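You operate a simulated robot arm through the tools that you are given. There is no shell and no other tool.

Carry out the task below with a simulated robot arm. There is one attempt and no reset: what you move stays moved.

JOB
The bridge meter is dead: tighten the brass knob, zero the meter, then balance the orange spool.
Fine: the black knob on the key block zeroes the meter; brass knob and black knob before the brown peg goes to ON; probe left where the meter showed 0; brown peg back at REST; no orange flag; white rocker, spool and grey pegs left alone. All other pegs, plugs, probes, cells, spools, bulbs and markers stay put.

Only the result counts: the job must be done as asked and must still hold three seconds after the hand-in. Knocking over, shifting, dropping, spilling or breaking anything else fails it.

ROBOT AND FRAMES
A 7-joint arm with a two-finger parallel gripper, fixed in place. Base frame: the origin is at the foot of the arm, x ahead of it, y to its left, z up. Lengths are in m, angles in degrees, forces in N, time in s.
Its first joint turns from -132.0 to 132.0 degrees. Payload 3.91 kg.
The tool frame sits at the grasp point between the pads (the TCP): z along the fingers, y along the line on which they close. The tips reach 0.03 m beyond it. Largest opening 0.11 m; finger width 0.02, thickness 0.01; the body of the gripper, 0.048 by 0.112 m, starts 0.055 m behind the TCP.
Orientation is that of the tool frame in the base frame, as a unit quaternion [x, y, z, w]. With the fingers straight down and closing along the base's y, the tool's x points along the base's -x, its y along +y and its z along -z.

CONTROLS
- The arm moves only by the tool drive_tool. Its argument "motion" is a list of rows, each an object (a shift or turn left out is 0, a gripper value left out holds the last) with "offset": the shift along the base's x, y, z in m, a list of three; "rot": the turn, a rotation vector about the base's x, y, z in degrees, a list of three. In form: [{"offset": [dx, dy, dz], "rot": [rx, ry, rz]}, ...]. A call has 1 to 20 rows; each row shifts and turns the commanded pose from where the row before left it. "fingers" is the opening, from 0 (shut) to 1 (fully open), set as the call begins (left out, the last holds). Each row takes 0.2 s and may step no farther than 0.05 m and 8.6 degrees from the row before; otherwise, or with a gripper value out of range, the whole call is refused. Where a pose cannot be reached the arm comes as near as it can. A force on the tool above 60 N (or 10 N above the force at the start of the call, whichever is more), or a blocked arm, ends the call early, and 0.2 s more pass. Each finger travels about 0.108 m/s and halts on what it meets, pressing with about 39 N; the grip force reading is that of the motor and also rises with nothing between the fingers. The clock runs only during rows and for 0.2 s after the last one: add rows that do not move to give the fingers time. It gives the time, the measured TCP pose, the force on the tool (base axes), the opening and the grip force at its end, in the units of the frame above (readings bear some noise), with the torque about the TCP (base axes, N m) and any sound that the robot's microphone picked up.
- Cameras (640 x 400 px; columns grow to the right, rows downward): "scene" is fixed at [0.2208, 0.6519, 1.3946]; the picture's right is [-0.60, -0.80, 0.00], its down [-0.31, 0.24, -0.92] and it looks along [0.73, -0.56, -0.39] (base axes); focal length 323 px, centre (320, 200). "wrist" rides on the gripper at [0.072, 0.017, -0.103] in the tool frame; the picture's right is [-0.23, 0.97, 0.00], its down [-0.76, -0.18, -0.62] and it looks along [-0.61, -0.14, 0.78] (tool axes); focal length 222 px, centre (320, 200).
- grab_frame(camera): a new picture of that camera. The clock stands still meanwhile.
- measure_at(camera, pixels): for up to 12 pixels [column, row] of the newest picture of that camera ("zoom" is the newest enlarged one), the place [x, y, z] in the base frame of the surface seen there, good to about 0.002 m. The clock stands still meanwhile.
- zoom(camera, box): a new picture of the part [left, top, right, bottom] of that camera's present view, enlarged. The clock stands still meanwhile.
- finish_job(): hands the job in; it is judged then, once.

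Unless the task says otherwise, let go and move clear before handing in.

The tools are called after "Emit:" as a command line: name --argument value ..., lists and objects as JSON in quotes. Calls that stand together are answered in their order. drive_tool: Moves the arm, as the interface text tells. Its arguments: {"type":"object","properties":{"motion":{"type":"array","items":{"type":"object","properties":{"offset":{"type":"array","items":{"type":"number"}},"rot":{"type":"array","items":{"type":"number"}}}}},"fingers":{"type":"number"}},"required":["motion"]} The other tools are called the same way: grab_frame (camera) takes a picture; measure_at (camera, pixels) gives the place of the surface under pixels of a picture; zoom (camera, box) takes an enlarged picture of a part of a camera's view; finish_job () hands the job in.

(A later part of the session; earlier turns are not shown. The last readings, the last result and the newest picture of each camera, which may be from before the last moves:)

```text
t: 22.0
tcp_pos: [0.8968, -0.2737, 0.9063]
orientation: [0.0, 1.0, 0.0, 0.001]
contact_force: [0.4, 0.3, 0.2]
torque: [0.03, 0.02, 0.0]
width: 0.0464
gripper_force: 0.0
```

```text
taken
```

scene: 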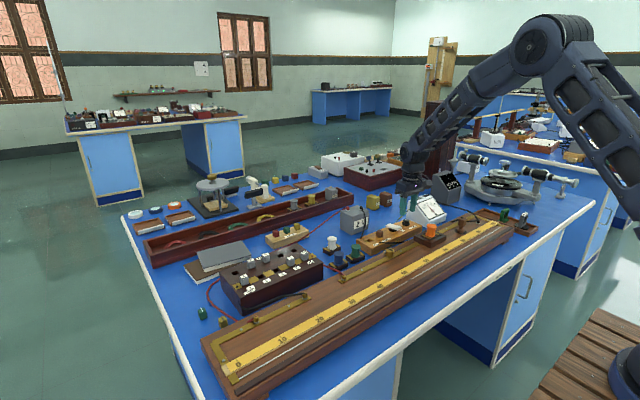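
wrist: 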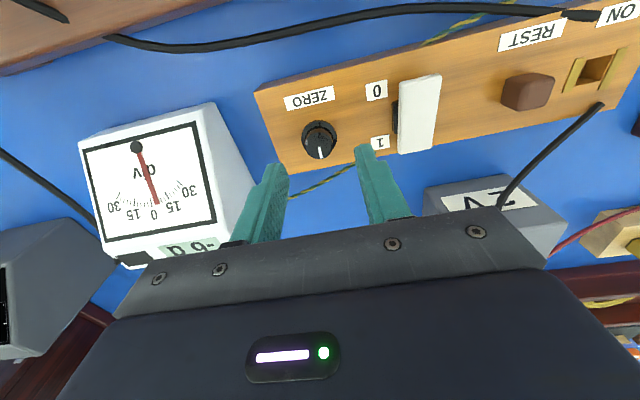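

Both the knob (320,140) and the meter readout (185,245) are visible in the wrist view, and the pose matches the knob centre. Now I descend and grip.

Emit:
drive_tool --motion '[{"offset": [0, 0, -0.025]}, {"offset": [0, 0, -0.014]}, {"offset": [0, 0, 0]}]'

Emit:
drive_tool --motion '[{"offset": [0, 0, 0]}, {"offset": [0, 0, 0]}, {"offset": [0, 0, 0]}]' --fingers 0.05

Emit:
grab_frame --camera "wrist"

```text
t: 22.8
tcp_pos: [0.8964, -0.2754, 0.868]
orientation: [0.0, 1.0, 0.0, -0.001]
contact_force: [-0.2, 0.1, -0.1]
torque: [-0.01, 0.01, 0.01]
width: 0.0464
gripper_force: 0.0
```

```text
t: 23.6
tcp_pos: [0.8968, -0.2755, 0.8679]
orientation: [0.0, 1.0, 0.0, -0.001]
contact_force: [0.5, -5.6, -0.3]
torque: [0.12, -0.18, -0.04]
width: 0.0234
gripper_force: 45.0
```

```text
taken
```

wrist: 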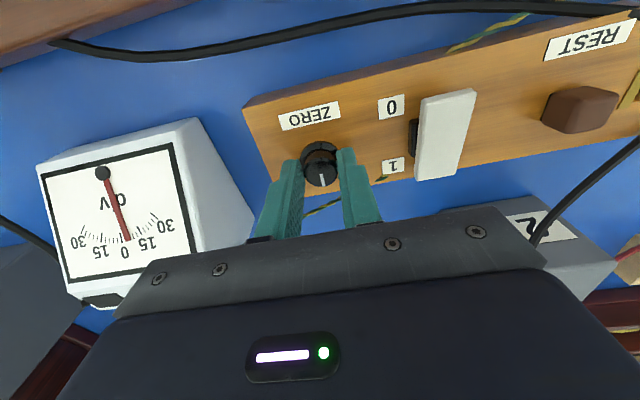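

The black knob is gripped (width 23.4 mm) with a small 5.6 N side force. I'll try an 8° clockwise turn and read the meter.

Emit:
drive_tool --motion '[{"rot": [0, 0, -8]}, {"offset": [0, 0, 0]}]'

Emit:
zoom --camera "wrist" --box '[20, 110, 400, 320]'

Emit:
zoom --camera "scene" --box '[395, 175, 475, 235]'

```text
t: 24.2
tcp_pos: [0.8953, -0.2752, 0.8666]
orientation: [0.07, 0.998, -0.001, 0.0]
contact_force: [-8.2, -0.7, 16.9]
torque: [-0.1, 1.22, -0.04]
width: 0.0233
gripper_force: 44.6
```

```text
1.68 times, centred on (210, 215) of wrist
```

zoom: 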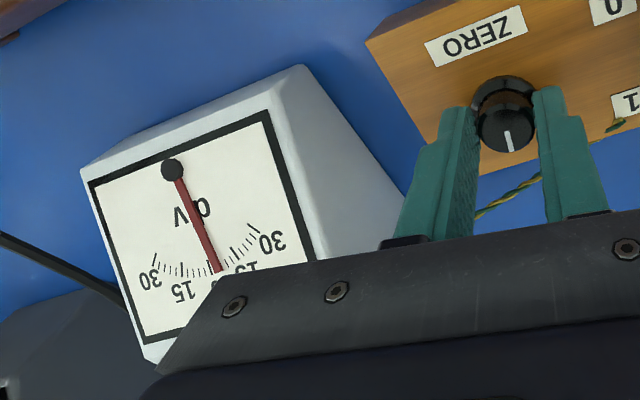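

```text
6.67 times, centred on (435, 205) of scene
```

zoom: 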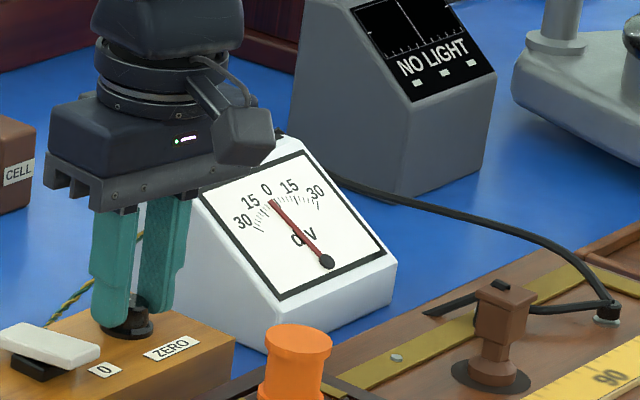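

The dial face is visible in the scene camera at about (440,205). I'll zoom tighter on it to read the needle.

Emit:
zoom --camera "scene" --box '[418, 190, 450, 210]'

Emit:
zoom --camera "wrist" --box '[80, 230, 220, 300]'

```text
16.00 times, centred on (434, 200) of scene
```

zoom: 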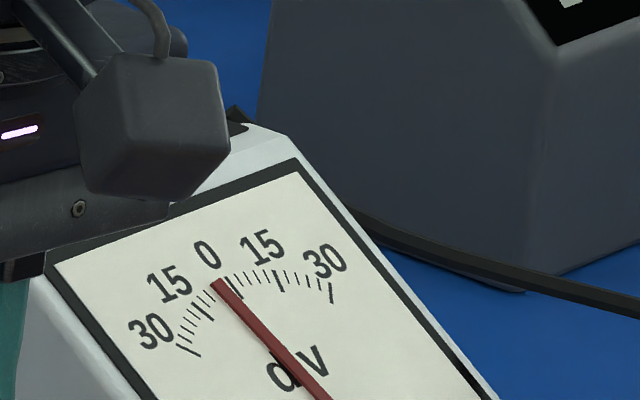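

```text
4.57 times, centred on (150, 265) of wrist
```

zoom: 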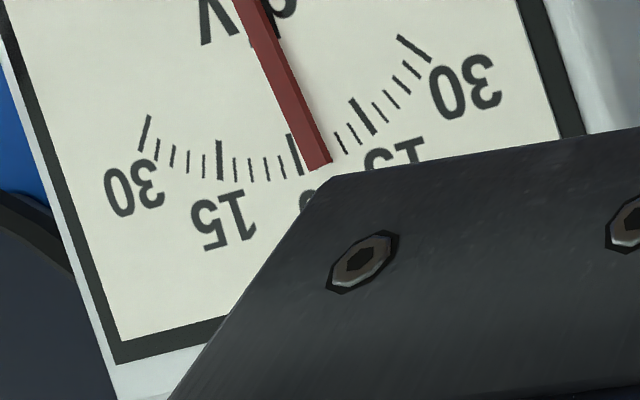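

The needle tip (320,165) sits about 1.5 to 2 ticks from the zero tick (295,153), so there is little change yet. I'll turn another 8° to see the trend.

Emit:
drive_tool --motion '[{"rot": [0, 0, -8], "offset": [0, 0, 0.001]}, {"offset": [0, 0, 0]}]'

Emit:
zoom --camera "scene" --box '[418, 190, 450, 210]'

Emit:
grab_frame --camera "wrist"

```text
t: 24.8
tcp_pos: [0.895, -0.2742, 0.8685]
orientation: [0.139, 0.99, 0.0, 0.0]
contact_force: [-9.7, 1.6, 10.2]
torque: [-0.31, -0.29, -0.02]
width: 0.0234
gripper_force: 44.8
```

```text
16.00 times, centred on (434, 200) of scene
```

zoom: 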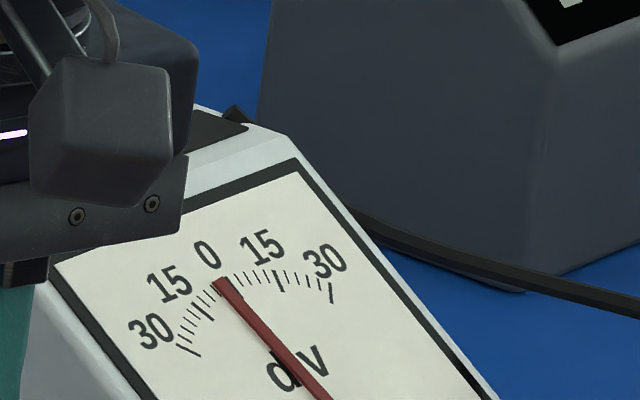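

```text
taken
```

wrist: 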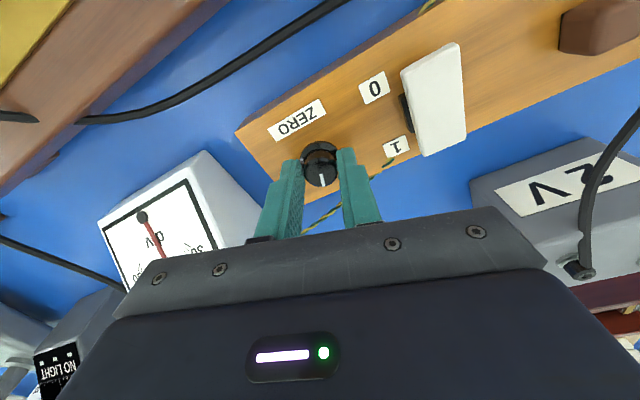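

The knob's mark turns with the hand, but the needle has barely moved after 16°. I'll continue clockwise another 24° and compare.

Emit:
drive_tool --motion '[{"rot": [0, 0, -8], "offset": [0, 0, 0.0005]}, {"rot": [0, 0, -8]}, {"rot": [0, 0, -8]}, {"offset": [0, 0, 0]}]'

Emit:
zoom --camera "scene" --box '[414, 187, 454, 212]'

Emit:
grab_frame --camera "wrist"

```text
t: 25.8
tcp_pos: [0.8969, -0.2721, 0.8682]
orientation: [0.342, 0.94, 0.0, 0.0]
contact_force: [5.6, 2.6, -8.3]
torque: [-0.51, -0.42, -0.03]
width: 0.0237
gripper_force: 44.9
```

```text
16.00 times, centred on (434, 200) of scene
```

zoom: 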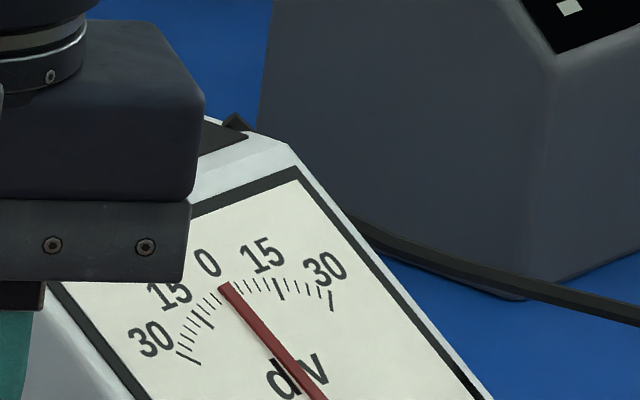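

```text
taken
```

wrist: 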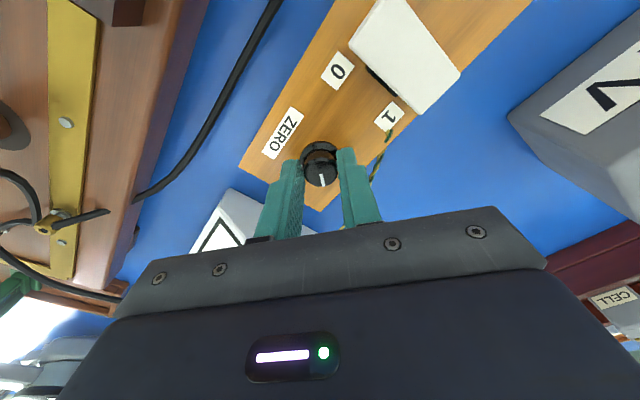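

The needle tip has moved right, from (217,281) to (227,279) equivalent, so clockwise moves it toward zero at roughly 1 division per 12°. I'll turn another 24°.

Emit:
drive_tool --motion '[{"rot": [0, 0, -8]}, {"rot": [0, 0, -8]}, {"rot": [0, 0, -8]}, {"offset": [0, 0, 0]}]'

Emit:
zoom --camera "scene" --box '[420, 192, 445, 208]'

Emit:
grab_frame --camera "wrist"

```text
t: 26.8
tcp_pos: [0.8965, -0.272, 0.8689]
orientation: [0.53, 0.848, 0.001, -0.001]
contact_force: [21.0, 10.1, -6.8]
torque: [0.01, -0.4, 0.05]
width: 0.0238
gripper_force: 44.9
```

```text
16.00 times, centred on (432, 200) of scene
```

zoom: 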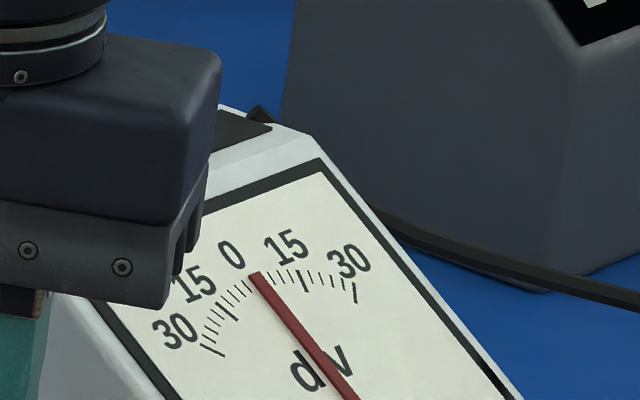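

```text
taken
```

wrist: 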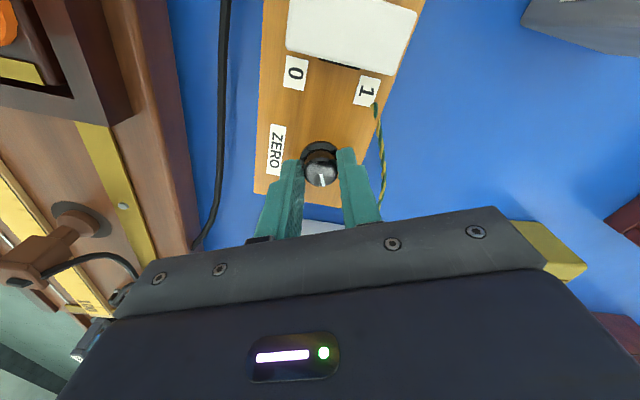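

The needle looks nearly at zero. I'll zoom further to count ticks.

Emit:
zoom --camera "scene" --box '[424, 201, 436, 208.5]'

```text
16.00 times, centred on (430, 205) of scene
```

zoom: 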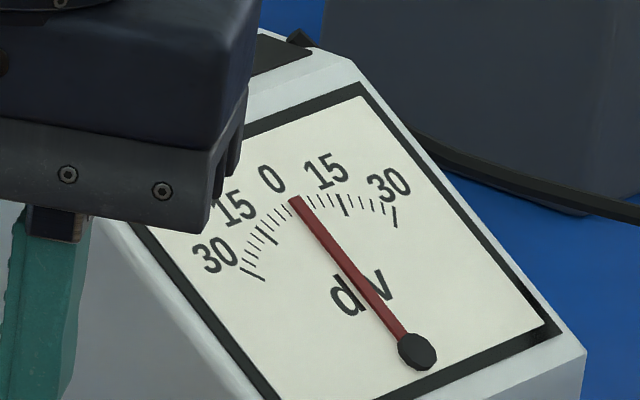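

The needle covers the zero tick as far as this 16x limit shows. I'll release gently, lift away, and read the digital window.

Emit:
drive_tool --motion '[{"offset": [0.001, 0.0005, 0]}, {"offset": [0, 0, 0]}]'

Emit:
drive_tool --motion '[{"offset": [0, 0, 0]}, {"offset": [0, 0, 0]}, {"offset": [0, 0, 0]}]' --fingers 0.42

Emit:
drive_tool --motion '[{"offset": [0, 0, 0.03]}, {"offset": [0, 0, 0.04]}, {"offset": [-0.03, 0.02, 0.03]}, {"offset": [-0.03, 0.02, 0]}, {"offset": [0, 0, 0]}]'

Emit:
zoom --camera "scene" --box '[395, 185, 475, 235]'

Emit:
grab_frame --camera "wrist"

```text
t: 27.4
tcp_pos: [0.8972, -0.2728, 0.8676]
orientation: [0.53, 0.848, 0.0, 0.0]
contact_force: [12.4, 11.9, -5.1]
torque: [0.04, -0.76, 0.05]
width: 0.0235
gripper_force: 45.3
```

```text
t: 28.2
tcp_pos: [0.8968, -0.2738, 0.8688]
orientation: [0.53, 0.848, 0.0, 0.001]
contact_force: [-0.5, -0.1, 0.0]
torque: [0.01, -0.01, 0.0]
width: 0.0462
gripper_force: 0.1
```

```text
t: 29.4
tcp_pos: [0.8358, -0.2329, 0.9685]
orientation: [0.53, 0.848, -0.001, -0.001]
contact_force: [0.2, -1.2, -0.1]
torque: [-0.02, 0.02, -0.01]
width: 0.0463
gripper_force: 0.0
```

```text
8.00 times, centred on (435, 210) of scene
```

zoom: 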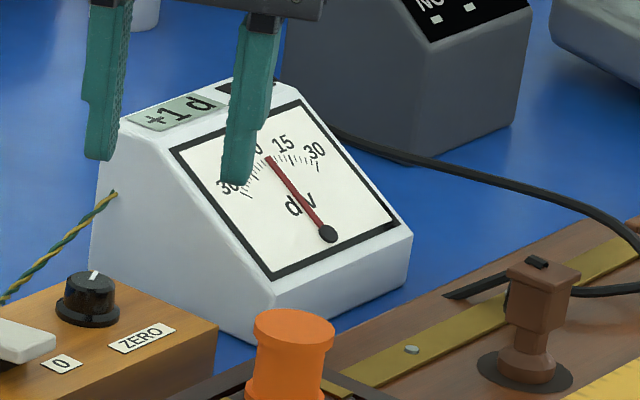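

```text
taken
```

wrist: 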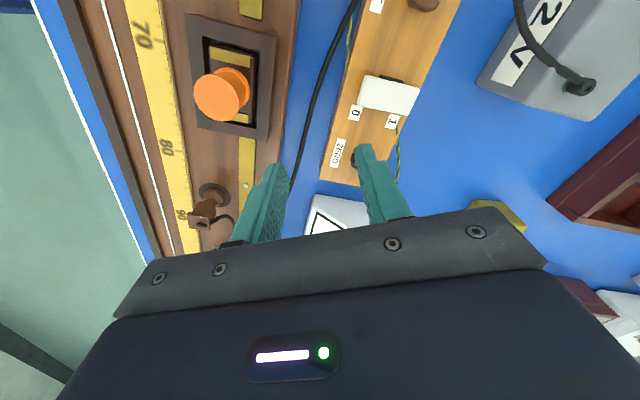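

The window now reads "+1 d" at (180,113), so 64° moved it 7 divisions, about 9° per division. I'll go back, regrip, and turn 9° counterclockwise.

Emit:
drive_tool --motion '[{"offset": [0.03, -0.02, 0]}, {"offset": [0.031, -0.0205, -0.03]}, {"offset": [0, 0, -0.04]}, {"offset": [0, 0, -0.0305]}, {"offset": [0, 0, 0]}]'

Emit:
drive_tool --motion '[{"offset": [0, 0, 0]}, {"offset": [0, 0, 0]}, {"offset": [0, 0, 0]}]' --fingers 0.05

Emit:
drive_tool --motion '[{"rot": [0, 0, 4.5]}, {"rot": [0, 0, 4.5]}, {"offset": [0, 0, 0]}]'

```text
t: 30.6
tcp_pos: [0.899, -0.2746, 0.8673]
orientation: [0.53, 0.848, 0.0, 0.0]
contact_force: [-1.1, -0.2, -0.1]
torque: [0.0, 0.02, 0.01]
width: 0.0464
gripper_force: 0.0
```

```text
t: 31.4
tcp_pos: [0.8977, -0.2752, 0.8668]
orientation: [0.53, 0.848, -0.001, 0.0]
contact_force: [-11.0, -3.9, -2.5]
torque: [-0.08, 0.06, -0.02]
width: 0.0235
gripper_force: 44.8
```

```text
t: 32.2
tcp_pos: [0.8975, -0.2759, 0.8676]
orientation: [0.462, 0.887, 0.0, 0.0]
contact_force: [-18.0, -9.3, 7.6]
torque: [0.52, 0.86, 0.01]
width: 0.0239
gripper_force: 44.6
```

The regrip and 9° return turn went through with no resistance. I'll release, lift away, and check the window again.

Emit:
drive_tool --motion '[{"offset": [0, 0, 0]}, {"offset": [0, 0, 0]}, {"offset": [0, 0, 0]}]' --fingers 0.42

Emit:
drive_tool --motion '[{"offset": [0, 0, 0.03]}, {"offset": [0, 0, 0.04]}, {"offset": [-0.03, 0.03, 0.03]}, {"offset": [-0.03, 0.04, 0]}, {"offset": [-0.03, 0.04, 0]}, {"offset": [0, 0, 0]}]'

Emit:
zoom --camera "scene" --box '[395, 185, 475, 235]'

Emit:
zoom --camera "scene" --box '[410, 190, 450, 215]'

```text
t: 33.0
tcp_pos: [0.8996, -0.274, 0.8676]
orientation: [0.462, 0.887, 0.0, 0.001]
contact_force: [-1.0, -0.7, -0.5]
torque: [0.02, 0.01, 0.03]
width: 0.0462
gripper_force: 0.1
```

```text
refused: row 3 steps farther than a row can; nothing moved
```

```text
8.00 times, centred on (435, 210) of scene
```

zoom: 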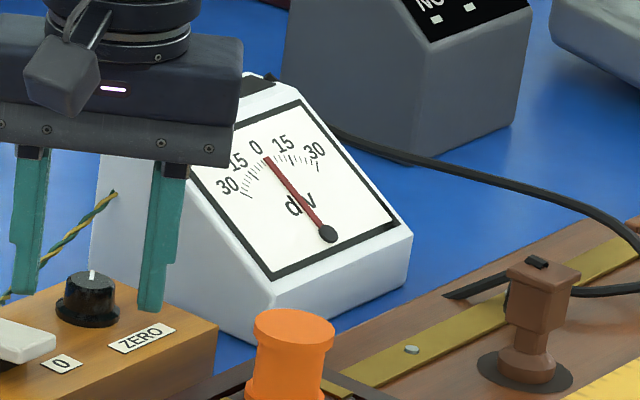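

```text
16.00 times, centred on (430, 202) of scene
```

zoom: 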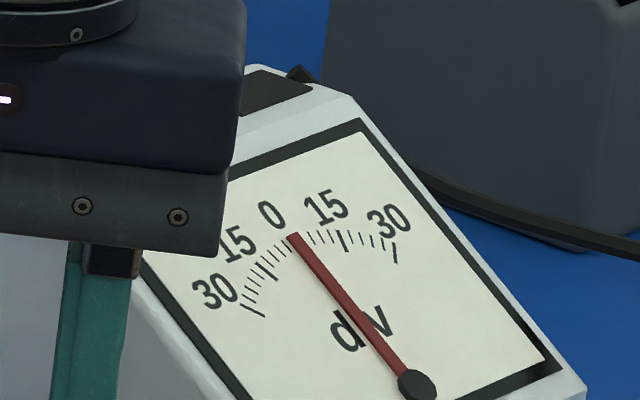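

The lift was refused for an over-long row and nothing moved. I'll lift again with shorter steps.

Emit:
drive_tool --motion '[{"offset": [0, 0, 0.03]}, {"offset": [0, 0, 0.04]}, {"offset": [-0.025, 0.025, 0.03]}, {"offset": [-0.03, 0.035, 0]}, {"offset": [-0.03, 0.035, 0]}, {"offset": [0, 0, 0]}]'

Emit:
zoom --camera "scene" --box '[395, 185, 475, 235]'

Emit:
zoom --camera "scene" --box '[410, 190, 450, 215]'

```text
t: 34.4
tcp_pos: [0.8113, -0.1762, 0.9691]
orientation: [0.461, 0.887, 0.0, -0.001]
contact_force: [0.5, -1.2, -0.9]
torque: [0.02, -0.01, -0.01]
width: 0.0463
gripper_force: 0.1
```

```text
8.00 times, centred on (435, 210) of scene
```

zoom: 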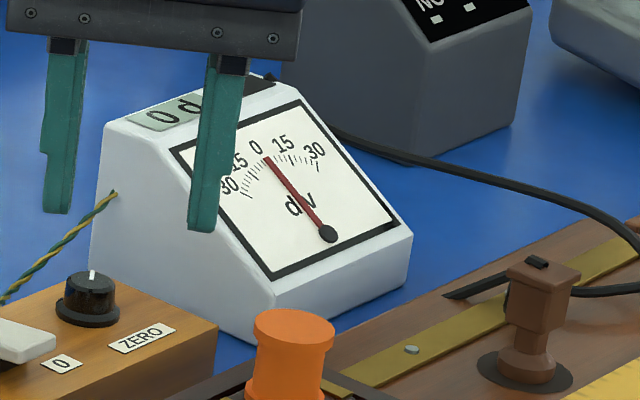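

```text
16.00 times, centred on (430, 202) of scene
```

zoom: 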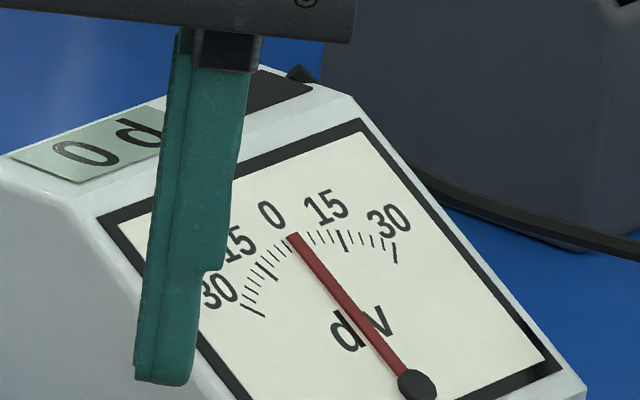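

The window reads "0 d" at (95,150), so the meter is zeroed. Next I'll look at the probe closely, swinging the hand back to its original angle and hovering near it.

Emit:
drive_tool --motion '[{"offset": [-0.015, -0.025, 0.01], "rot": [0, 0, 7.85]}, {"offset": [-0.015, -0.025, 0.01], "rot": [0, 0, 7.85]}, {"offset": [-0.015, -0.025, 0.01], "rot": [0, 0, 7.85]}, {"offset": [-0.015, -0.025, 0], "rot": [0, 0, 7.85]}, {"offset": [-0.015, -0.025, 0], "rot": [0, 0, 7.85]}, {"offset": [-0.015, -0.025, 0], "rot": [0, 0, 7.85]}, {"offset": [-0.01, -0.02, 0], "rot": [0, 0, 7.85]}, {"offset": [0, 0, 0]}]'

Emit:
grab_frame --camera "wrist"

Emit:
zoom --camera "scene" --box '[355, 170, 515, 270]'

```text
t: 36.2
tcp_pos: [0.7119, -0.3508, 0.9991]
orientation: [-0.001, 1.0, 0.0, 0.0]
contact_force: [-0.7, -0.2, -0.3]
torque: [0.01, 0.04, 0.01]
width: 0.0461
gripper_force: 0.1
```

```text
taken
```

wrist: 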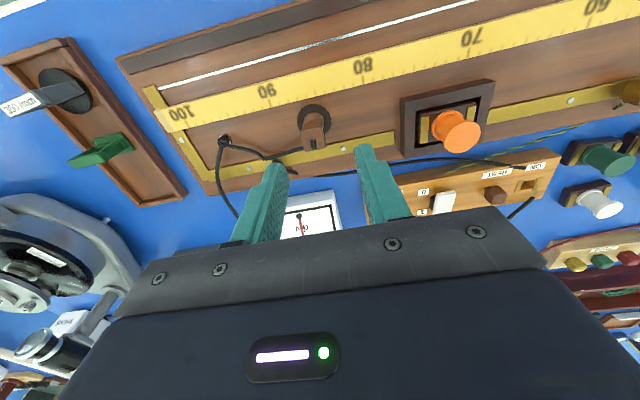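

```text
4.00 times, centred on (435, 220) of scene
```

zoom: 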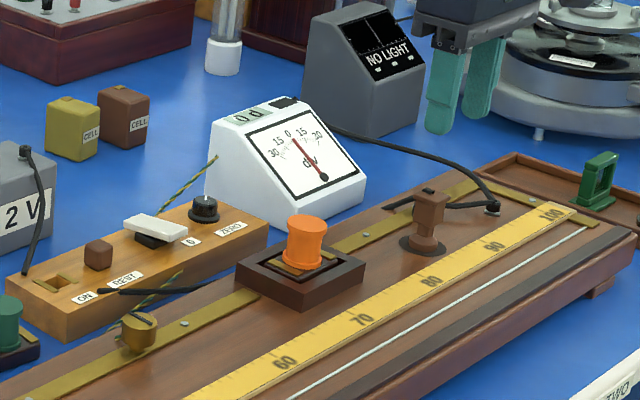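

The window still reads "0 d" and the probe appears at (313,128) in the wrist view. I'll zoom in and measure the probe, wire and scale.

Emit:
zoom --camera "wrist" --box '[265, 90, 361, 150]'

Emit:
measure_at --camera "zoom" --pixels '[[318, 345], [260, 330], [375, 345], [318, 370], [250, 310], [385, 320], [320, 240], [310, 155], [320, 115], [220, 140], [420, 140], [320, 280]]'

Emit:
measure_at --camera "wrist" --pixels '[[170, 79], [300, 45], [476, 2], [180, 113], [265, 91], [362, 66], [465, 40], [590, 5], [270, 103], [310, 85]]'

```text
6.67 times, centred on (313, 120) of wrist
```

zoom: 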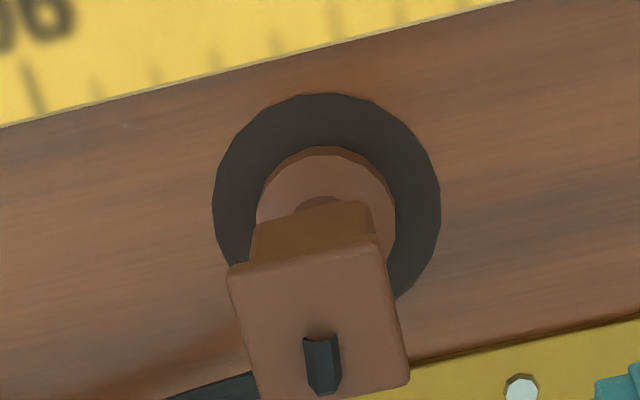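

```text
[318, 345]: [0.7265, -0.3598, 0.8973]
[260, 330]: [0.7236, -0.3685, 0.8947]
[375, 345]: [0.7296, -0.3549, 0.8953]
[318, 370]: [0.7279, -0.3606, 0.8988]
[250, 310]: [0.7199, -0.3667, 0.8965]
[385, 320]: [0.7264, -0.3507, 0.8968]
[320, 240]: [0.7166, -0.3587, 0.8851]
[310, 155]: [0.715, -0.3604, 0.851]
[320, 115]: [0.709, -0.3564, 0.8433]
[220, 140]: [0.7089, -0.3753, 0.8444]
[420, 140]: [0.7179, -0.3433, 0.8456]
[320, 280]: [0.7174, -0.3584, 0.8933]
```

```text
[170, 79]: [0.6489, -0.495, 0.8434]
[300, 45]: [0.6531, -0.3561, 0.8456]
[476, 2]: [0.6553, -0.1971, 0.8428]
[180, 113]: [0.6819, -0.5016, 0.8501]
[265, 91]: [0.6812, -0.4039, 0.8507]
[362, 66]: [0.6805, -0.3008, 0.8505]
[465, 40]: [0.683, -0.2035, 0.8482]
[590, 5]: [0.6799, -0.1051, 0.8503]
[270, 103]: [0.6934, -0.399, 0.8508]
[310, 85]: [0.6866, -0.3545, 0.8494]
```

The scale runs along y with y ≈ 0.498 − l/100, and the wire lies at x≈0.655. The probe axis is at about (0.726,-0.3595) with a 19 mm square head, top z 0.8975. I'll check the cable around the probe.

Emit:
zoom --camera "wrist" --box '[210, 110, 330, 185]'

Emit:
measure_at --camera "zoom" --pixels '[[80, 150], [180, 190], [260, 215], [330, 235], [400, 245], [460, 215], [90, 300], [430, 225], [300, 245], [350, 260]]'

Emit:
zoom --camera "scene" --box '[435, 200, 515, 250]'

```text
5.33 times, centred on (270, 148) of wrist
```

zoom: 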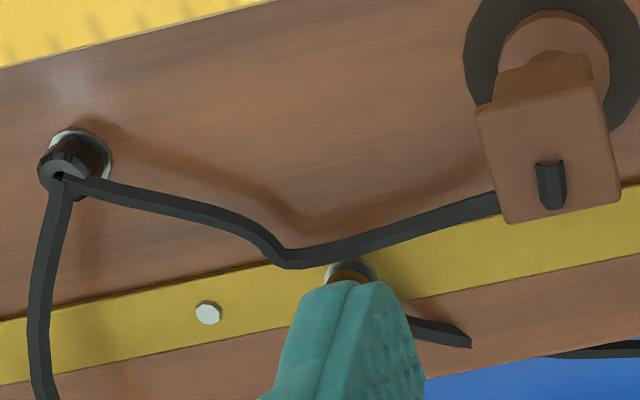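

```text
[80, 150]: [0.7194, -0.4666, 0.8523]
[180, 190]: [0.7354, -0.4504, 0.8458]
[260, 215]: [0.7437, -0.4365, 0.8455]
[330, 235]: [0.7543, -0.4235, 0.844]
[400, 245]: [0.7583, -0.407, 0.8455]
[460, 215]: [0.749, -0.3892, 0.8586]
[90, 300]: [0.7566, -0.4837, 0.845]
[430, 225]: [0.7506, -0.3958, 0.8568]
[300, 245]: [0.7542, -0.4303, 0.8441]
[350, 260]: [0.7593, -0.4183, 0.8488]
```

```text
8.00 times, centred on (475, 225) of scene
```

zoom: 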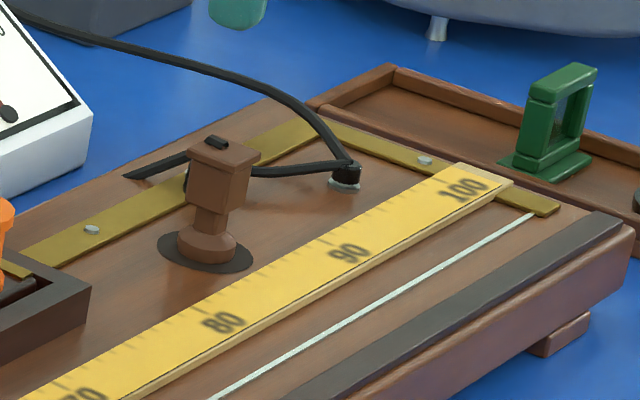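

The cable lies behind the probe at x≥0.74, so it should stay clear of the fingers. With the knobs done, I'll move over the key block and examine the brown peg and ON hole.

Emit:
drive_tool --motion '[{"offset": [0.025, 0.0355, 0]}, {"offset": [0.025, 0.0355, 0]}, {"offset": [0.025, 0.0355, 0]}, {"offset": [0.025, 0.0355, 0]}, {"offset": [0.025, 0.0355, 0]}, {"offset": [0.025, 0.0355, -0.02]}, {"offset": [0.015, 0.0355, -0.02]}, {"offset": [0, 0, 0]}]'

Emit:
grab_frame --camera "wrist"

Emit:
zoom --camera "wrist" --box '[260, 80, 420, 180]'

```text
t: 38.0
tcp_pos: [0.8763, -0.095, 0.9596]
orientation: [0.001, 1.0, 0.0, 0.0]
contact_force: [0.2, 0.0, 0.6]
torque: [0.01, 0.01, 0.0]
width: 0.0464
gripper_force: 0.2
```

```text
taken
```

wrist: 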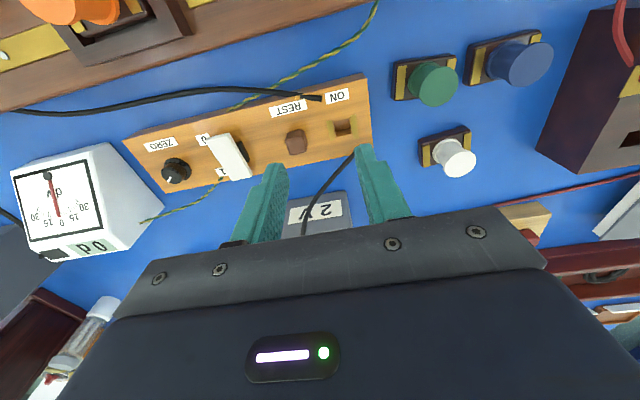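

```text
4.00 times, centred on (340, 130) of wrist
```

zoom: 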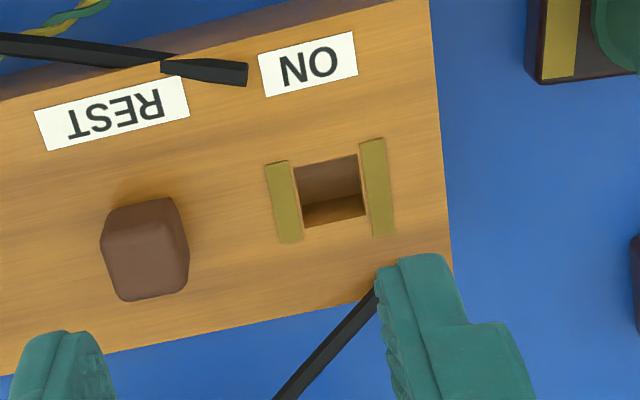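

The peg head is at zoom (145,250) and the ON hole at (332,190). The battery lead ends near (375,290). I'll measure these.

Emit:
measure_at --camera "zoom" --pixels '[[110, 240], [180, 240], [145, 215], [150, 270], [155, 290], [125, 270], [178, 265], [300, 185], [360, 180], [332, 165], [335, 215], [370, 295]]'

Emit:
measure_at --camera "zoom" --pixels '[[280, 165], [290, 240], [370, 140], [385, 235], [110, 225], [175, 200], [330, 340], [448, 250], [430, 10], [60, 360], [105, 250], [188, 250]]'

Emit:
zoom --camera "wrist" --box '[270, 115, 350, 165]'

```text
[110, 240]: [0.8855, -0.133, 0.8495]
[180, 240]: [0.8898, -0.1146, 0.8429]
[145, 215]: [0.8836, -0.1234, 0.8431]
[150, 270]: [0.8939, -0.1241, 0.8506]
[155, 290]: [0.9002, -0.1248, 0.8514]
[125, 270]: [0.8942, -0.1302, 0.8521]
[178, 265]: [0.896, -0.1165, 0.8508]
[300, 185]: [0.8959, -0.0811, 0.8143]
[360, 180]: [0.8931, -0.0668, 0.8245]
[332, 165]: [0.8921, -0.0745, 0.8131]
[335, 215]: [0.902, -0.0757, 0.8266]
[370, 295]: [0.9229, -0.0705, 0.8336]
```

```text
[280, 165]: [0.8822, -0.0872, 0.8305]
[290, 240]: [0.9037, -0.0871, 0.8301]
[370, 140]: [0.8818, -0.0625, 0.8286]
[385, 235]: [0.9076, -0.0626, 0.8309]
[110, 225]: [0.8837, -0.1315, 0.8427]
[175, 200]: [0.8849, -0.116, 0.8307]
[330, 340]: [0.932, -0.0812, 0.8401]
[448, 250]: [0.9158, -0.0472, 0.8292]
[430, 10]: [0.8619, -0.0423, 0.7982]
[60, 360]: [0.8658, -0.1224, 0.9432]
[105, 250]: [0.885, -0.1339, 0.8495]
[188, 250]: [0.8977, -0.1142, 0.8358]
```

```text
8.00 times, centred on (310, 140) of wrist
```

zoom: 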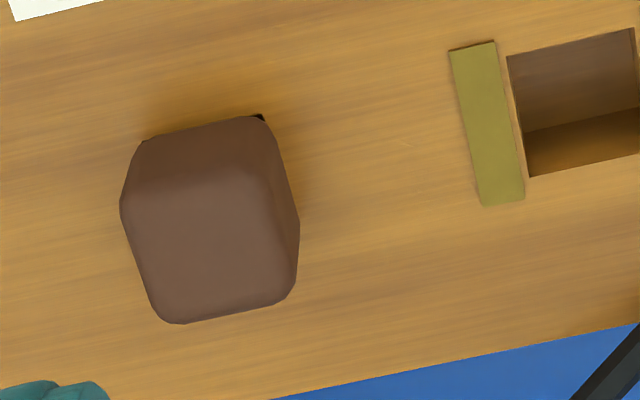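

The peg is about 18 mm square, centred at (0.893,-0.124). The ON hole is centred near (0.893,-0.075). I'll measure the hole corners more exactly to get the offset between the two.

Emit:
zoom --camera "wrist" --box '[303, 100, 383, 150]'

Emit:
measure_at --camera "zoom" --pixels '[[238, 152], [245, 150], [370, 120], [378, 122], [255, 270], [385, 240], [320, 128], [320, 265], [205, 155], [240, 155], [375, 105], [395, 240]]'

```text
8.00 times, centred on (343, 125) of wrist
```

zoom: 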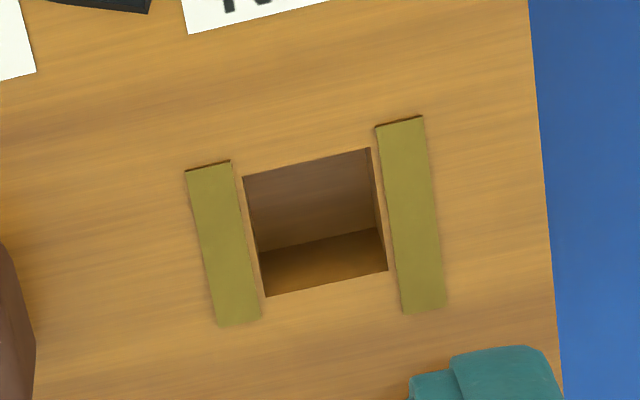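

```text
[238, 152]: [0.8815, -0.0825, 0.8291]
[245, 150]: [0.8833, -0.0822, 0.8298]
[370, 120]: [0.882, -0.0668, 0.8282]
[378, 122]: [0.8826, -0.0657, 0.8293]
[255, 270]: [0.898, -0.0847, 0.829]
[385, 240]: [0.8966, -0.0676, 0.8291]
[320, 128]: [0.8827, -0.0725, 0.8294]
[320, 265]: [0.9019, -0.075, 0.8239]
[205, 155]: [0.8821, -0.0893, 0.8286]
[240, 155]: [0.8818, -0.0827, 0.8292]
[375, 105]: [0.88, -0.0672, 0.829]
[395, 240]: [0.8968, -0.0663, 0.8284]
```

The ON hole is about 16 mm square, centred at (0.894,-0.0763), and the REST position is about 48 mm away in y. I'll move above the peg and descend to grip it.

Emit:
drive_tool --motion '[{"offset": [0.0175, -0.029, -0.02]}, {"offset": [0, 0, -0.03]}, {"offset": [0, 0, 0]}, {"offset": [0, 0, 0]}]' --fingers 0.42

Emit:
grab_frame --camera "wrist"

```text
t: 39.0
tcp_pos: [0.895, -0.1272, 0.9107]
orientation: [0.0, 1.0, 0.001, 0.0]
contact_force: [-0.2, -0.9, 0.4]
torque: [-0.03, 0.0, 0.0]
width: 0.0461
gripper_force: 0.0
```

```text
taken
```

wrist: 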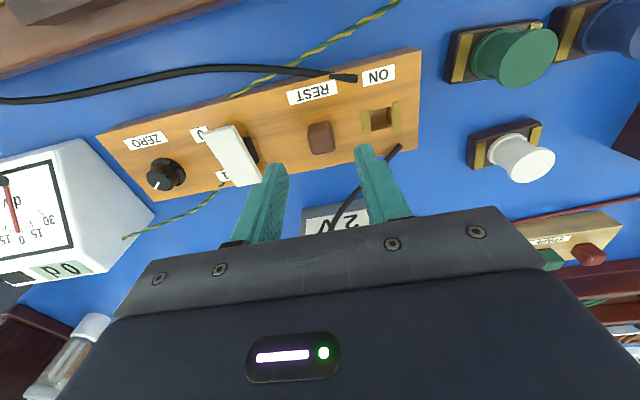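

The peg at (320,138) is lined up on the hand's centre column. I descend and grip it.

Emit:
drive_tool --motion '[{"offset": [-0.001, 0, -0.025]}, {"offset": [0, 0, -0.021]}, {"offset": [0, 0, 0]}, {"offset": [0, 0, 0]}]'

Emit:
zoom --camera "wrist" --box '[260, 120, 420, 220]'

```text
t: 40.0
tcp_pos: [0.8958, -0.1283, 0.8657]
orientation: [-0.001, 1.0, 0.0, 0.0]
contact_force: [-0.8, 0.3, -0.1]
torque: [-0.01, -0.06, -0.02]
width: 0.0463
gripper_force: 0.1
```

```text
4.00 times, centred on (340, 170) of wrist
```

zoom: 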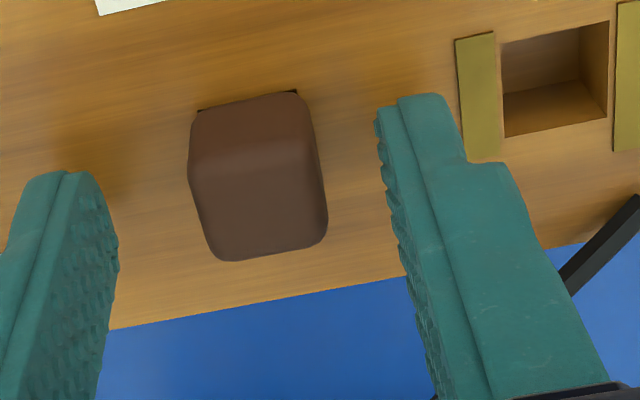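

The peg sits slightly to the +y side of the finger centre. I'll measure it again before closing.

Emit:
measure_at --camera "zoom" --pixels '[[260, 200], [200, 200], [315, 200], [230, 240], [310, 230], [250, 120], [297, 92], [198, 110], [480, 100], [116, 270], [385, 180]]'

Emit:
drive_tool --motion '[{"offset": [0, 0, 0]}]'

Emit:
drive_tool --motion '[{"offset": [0, 0, 0]}]'

```text
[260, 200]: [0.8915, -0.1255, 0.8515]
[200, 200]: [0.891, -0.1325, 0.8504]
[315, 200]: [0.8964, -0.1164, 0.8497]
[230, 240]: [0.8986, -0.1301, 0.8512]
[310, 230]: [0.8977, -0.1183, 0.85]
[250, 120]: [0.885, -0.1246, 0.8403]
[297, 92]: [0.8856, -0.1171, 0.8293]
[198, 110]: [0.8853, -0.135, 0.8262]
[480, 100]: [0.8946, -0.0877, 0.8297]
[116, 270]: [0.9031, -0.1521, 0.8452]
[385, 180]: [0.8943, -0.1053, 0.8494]
```

```text
t: 40.4
tcp_pos: [0.8965, -0.129, 0.8654]
orientation: [0.0, 1.0, 0.001, 0.0]
contact_force: [-0.6, -0.5, 0.0]
torque: [-0.01, 0.01, 0.0]
width: 0.0459
gripper_force: 0.1
```

```text
t: 40.8
tcp_pos: [0.8957, -0.1282, 0.8656]
orientation: [0.0, 1.0, 0.0, 0.0]
contact_force: [0.2, -0.3, 0.1]
torque: [0.03, 0.01, 0.02]
width: 0.0462
gripper_force: 0.0
```

TCP is at y≈-0.1285 and the peg centre at about -0.125. I'll shift +3.5 mm and close.

Emit:
drive_tool --motion '[{"offset": [-0.001, 0.0035, 0]}, {"offset": [0, 0, 0]}]'

Emit:
drive_tool --motion '[{"offset": [0, 0, 0]}, {"offset": [0, 0, 0]}, {"offset": [0, 0, 0]}]' --fingers 0.05

Emit:
drive_tool --motion '[{"offset": [0, 0, 0]}]'

Emit:
zoom --camera "wrist" --box '[260, 120, 420, 220]'

```text
t: 41.4
tcp_pos: [0.8935, -0.1258, 0.8637]
orientation: [0.0, 1.0, 0.0, 0.001]
contact_force: [-0.5, 0.0, 0.1]
torque: [0.0, 0.0, 0.0]
width: 0.0462
gripper_force: 0.0
```

```text
t: 42.2
tcp_pos: [0.8937, -0.1263, 0.8648]
orientation: [0.001, 1.0, 0.001, 0.001]
contact_force: [0.1, 0.1, -0.8]
torque: [0.03, 0.04, -0.01]
width: 0.0185
gripper_force: 38.6
```

```text
t: 42.6
tcp_pos: [0.8935, -0.1261, 0.8647]
orientation: [0.0, 1.0, 0.0, 0.0]
contact_force: [-1.0, 0.3, 0.2]
torque: [-0.03, 0.0, 0.0]
width: 0.0186
gripper_force: 39.2
```

```text
4.00 times, centred on (340, 170) of wrist
```

zoom: 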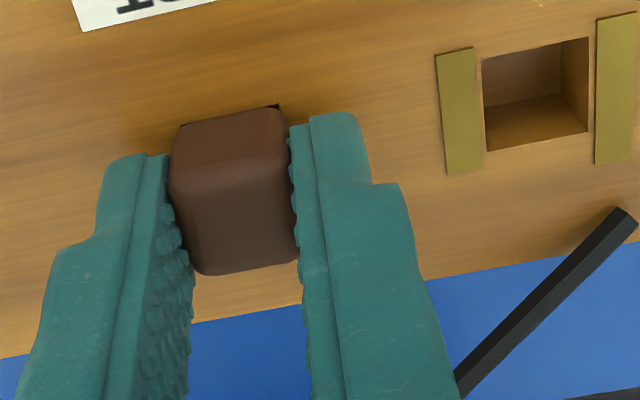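

The peg is gripped at 18.5 mm with no side load. I'll measure the peg and ON hole in this same view to get a precise relative offset.

Emit:
measure_at --camera "zoom" --pixels '[[480, 60], [482, 155], [590, 35], [590, 140], [440, 90], [620, 60], [535, 40], [540, 148], [235, 190], [180, 170], [285, 170], [245, 240]]'

Emit:
zoom --camera "wrist" --box '[360, 110, 440, 160]'

Emit:
measure_at --camera "zoom" --pixels '[[155, 220], [160, 230], [190, 160], [345, 200], [370, 110], [380, 215], [350, 45], [280, 65], [290, 245], [210, 250], [395, 160], [130, 160]]'

```text
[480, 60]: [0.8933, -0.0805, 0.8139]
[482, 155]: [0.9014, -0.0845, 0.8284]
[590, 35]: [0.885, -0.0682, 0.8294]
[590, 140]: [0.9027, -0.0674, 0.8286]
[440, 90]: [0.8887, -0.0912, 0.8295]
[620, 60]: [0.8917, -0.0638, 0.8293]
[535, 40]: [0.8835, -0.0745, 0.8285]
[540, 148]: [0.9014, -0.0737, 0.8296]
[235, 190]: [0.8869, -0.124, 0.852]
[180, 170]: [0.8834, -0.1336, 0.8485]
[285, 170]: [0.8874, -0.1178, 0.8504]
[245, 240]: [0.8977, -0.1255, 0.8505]
```

```text
8.00 times, centred on (400, 135) of wrist
```

zoom: 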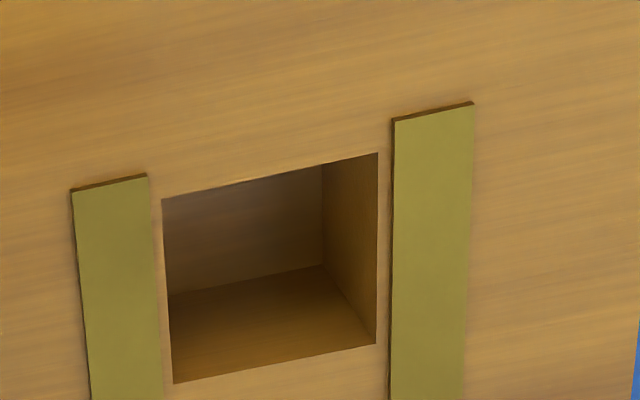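

```text
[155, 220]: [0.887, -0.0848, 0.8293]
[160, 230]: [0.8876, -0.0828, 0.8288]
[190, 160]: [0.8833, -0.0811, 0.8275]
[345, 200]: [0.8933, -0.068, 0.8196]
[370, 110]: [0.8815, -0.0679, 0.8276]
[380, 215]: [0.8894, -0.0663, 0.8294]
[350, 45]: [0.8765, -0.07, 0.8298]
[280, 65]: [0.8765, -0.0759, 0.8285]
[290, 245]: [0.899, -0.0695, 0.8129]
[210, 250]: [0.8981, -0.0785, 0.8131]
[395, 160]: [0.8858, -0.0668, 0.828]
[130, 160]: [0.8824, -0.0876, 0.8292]
```

The hole centre in this view is (0.8935,-0.0753) and the peg centre is y≈-0.1256, giving a shift of about 50 mm in y. I'll lift the peg straight up.

Emit:
drive_tool --motion '[{"offset": [0, 0, 0.01]}, {"offset": [0, 0, 0.015]}, {"offset": [0, 0, 0.015]}, {"offset": [0, 0, 0]}]'

Emit:
drive_tool --motion '[{"offset": [0, 0.025, 0]}, {"offset": [0, 0.025, 0]}, {"offset": [0, 0, 0]}]'

Emit:
grab_frame --camera "wrist"

Emit:
zoom --camera "scene" --box '[355, 190, 455, 260]'

```text
t: 43.6
tcp_pos: [0.892, -0.1257, 0.9032]
orientation: [0.0, 1.0, 0.0, 0.001]
contact_force: [1.0, 0.4, -0.3]
torque: [0.01, -0.02, 0.01]
width: 0.0188
gripper_force: 39.0
```

```text
t: 44.4
tcp_pos: [0.8925, -0.0759, 0.9028]
orientation: [0.001, 1.0, 0.0, 0.001]
contact_force: [0.6, -0.5, -1.5]
torque: [0.02, -0.02, 0.02]
width: 0.0185
gripper_force: 39.3
```

```text
taken
```

wrist: 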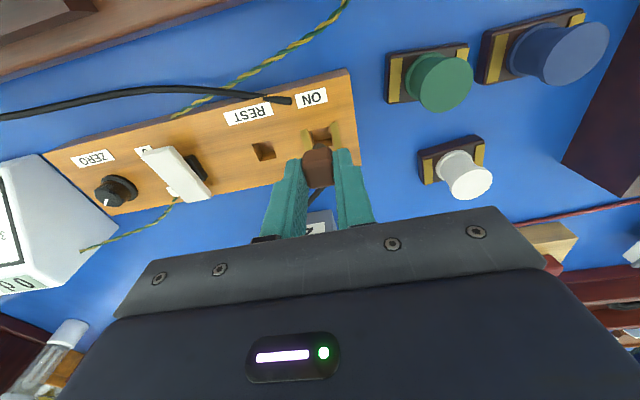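

```text
5.71 times, centred on (405, 225) of scene
```

zoom: 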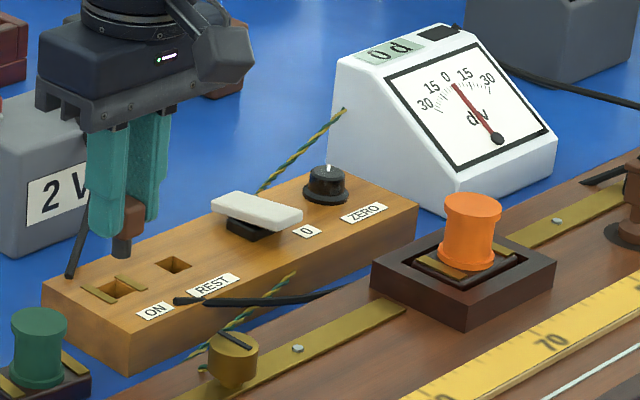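

The peg is out, with a narrower dark shaft showing at scene zoom (122,245). I'll check its alignment over the ON hole before lowering.

Emit:
zoom --camera "wrist" --box '[240, 110, 400, 210]'

Emit:
measure_at --camera "zoom" --pixels '[[290, 105], [340, 95], [320, 100], [265, 100], [385, 70], [310, 170], [310, 230], [60, 150], [105, 140]]'

Emit:
zoom --camera "scene" --box '[355, 215, 405, 250]'

```text
4.00 times, centred on (320, 160) of wrist
```

zoom: 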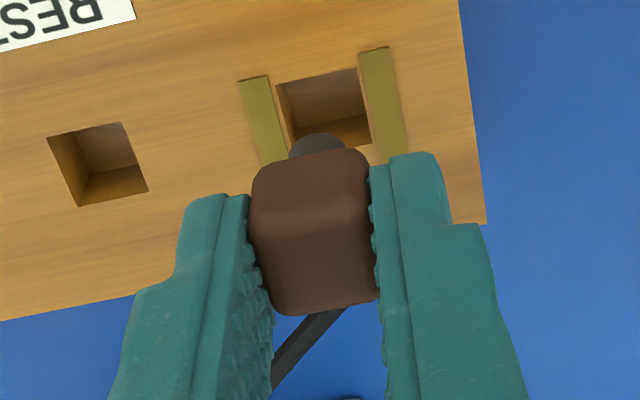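

```text
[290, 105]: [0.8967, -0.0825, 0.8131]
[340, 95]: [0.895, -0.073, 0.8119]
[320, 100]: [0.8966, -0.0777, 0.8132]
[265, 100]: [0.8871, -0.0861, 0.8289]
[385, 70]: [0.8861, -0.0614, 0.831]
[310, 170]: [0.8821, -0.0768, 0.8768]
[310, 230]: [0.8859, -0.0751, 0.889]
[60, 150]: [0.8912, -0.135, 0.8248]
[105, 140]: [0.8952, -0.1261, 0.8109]
```

```text
11.43 times, centred on (380, 232) of scene
```

zoom: 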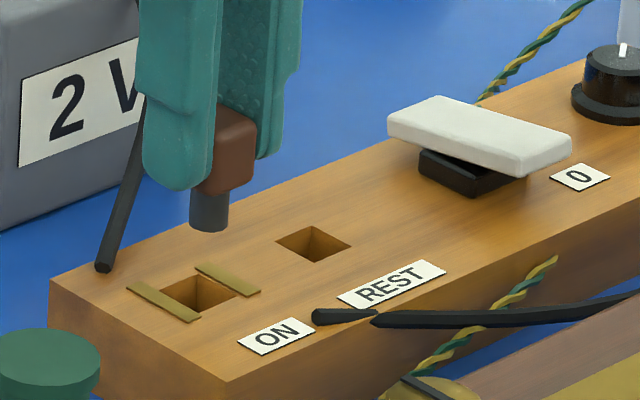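

The shaft is a cylinder of about 12 mm going into a hole of about 17 mm, and it is aligned within 1 mm. Now I lower the peg into ON.

Emit:
drive_tool --motion '[{"offset": [0.0005, 0, -0.015]}, {"offset": [0, 0, -0.015]}, {"offset": [0, 0, -0.0095]}, {"offset": [0, 0, 0]}]'

Emit:
zoom --camera "wrist" --box '[240, 110, 400, 210]'

Emit:
zoom --camera "scene" --box '[355, 190, 455, 260]'

```text
t: 45.4
tcp_pos: [0.8946, -0.0772, 0.8639]
orientation: [0.001, 1.0, 0.0, 0.002]
contact_force: [-5.7, -2.4, 31.0]
torque: [-0.11, 0.27, -0.05]
width: 0.019
gripper_force: 38.9
```

```text
4.00 times, centred on (320, 160) of wrist
```

zoom: 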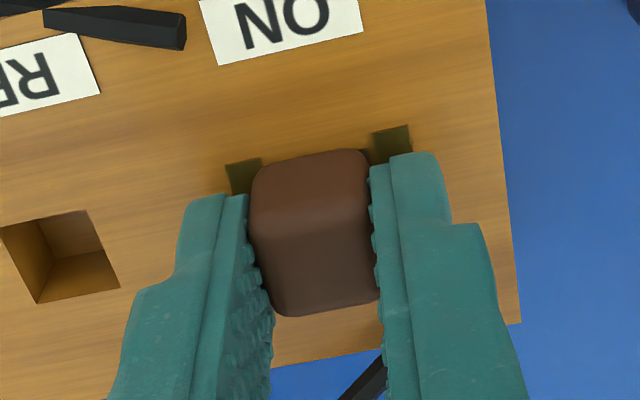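

```text
5.71 times, centred on (405, 225) of scene
```

zoom: 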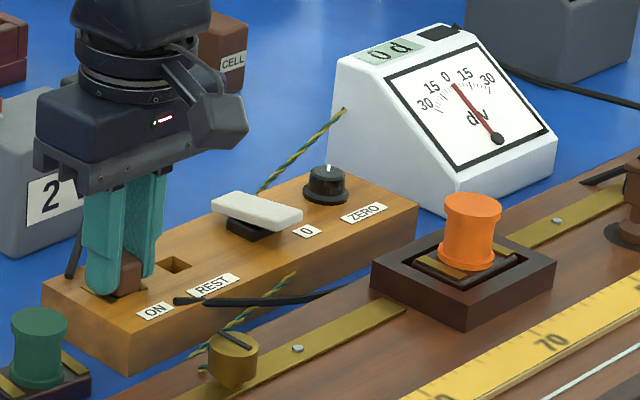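

The peg is seated in ON, with a 31 N upward reaction from pressing on the block. The meter still shows 0 d. I'll ease up, release, and lift.

Emit:
drive_tool --motion '[{"offset": [0, 0, 0.002]}, {"offset": [0, 0, 0]}]'

Emit:
drive_tool --motion '[{"offset": [0, 0, 0]}, {"offset": [0, 0, 0]}, {"offset": [0, 0, 0]}]' --fingers 0.42

Emit:
drive_tool --motion '[{"offset": [0, 0, 0.03]}, {"offset": [0, 0, 0.04]}, {"offset": [0, 0, 0.04]}, {"offset": [0, 0, 0]}]'

Emit:
zoom --camera "wrist" --box '[240, 80, 400, 210]'

Emit:
zoom --camera "scene" --box '[355, 190, 455, 260]'

```text
t: 46.0
tcp_pos: [0.8922, -0.0766, 0.8629]
orientation: [0.001, 1.0, 0.0, -0.001]
contact_force: [5.4, -1.4, 13.9]
torque: [-0.01, -0.2, 0.05]
width: 0.0185
gripper_force: 39.1
```

```text
t: 46.8
tcp_pos: [0.8936, -0.0769, 0.8627]
orientation: [0.0, 1.0, 0.001, 0.0]
contact_force: [0.3, -0.8, 0.5]
torque: [0.0, 0.01, 0.02]
width: 0.0464
gripper_force: 0.0
```

```text
t: 47.8
tcp_pos: [0.8928, -0.0782, 0.9767]
orientation: [0.0, 1.0, 0.0, 0.0]
contact_force: [0.1, 0.3, -0.3]
torque: [0.0, 0.05, 0.01]
width: 0.0461
gripper_force: 0.0
```

```text
3.08 times, centred on (320, 145) of wrist
```

zoom: 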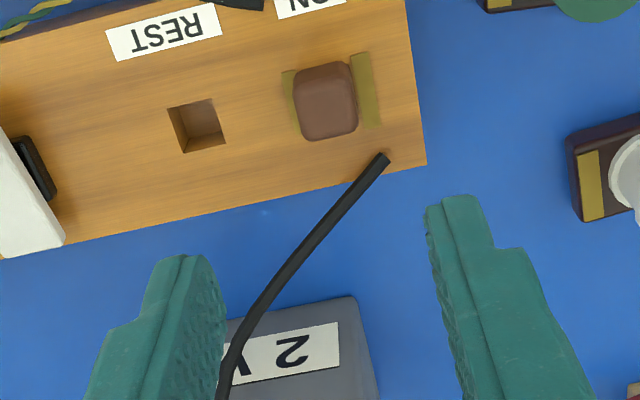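

```text
5.71 times, centred on (405, 225) of scene
```

zoom: 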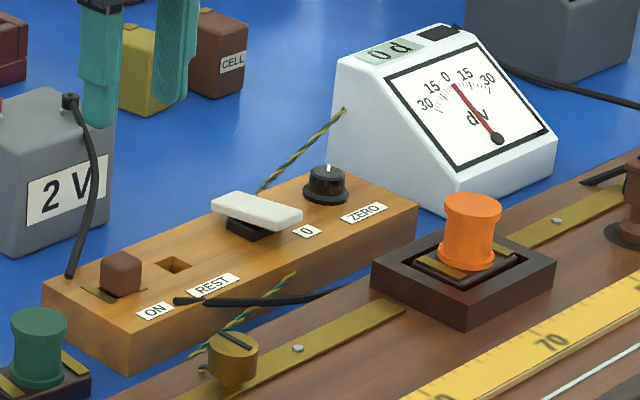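

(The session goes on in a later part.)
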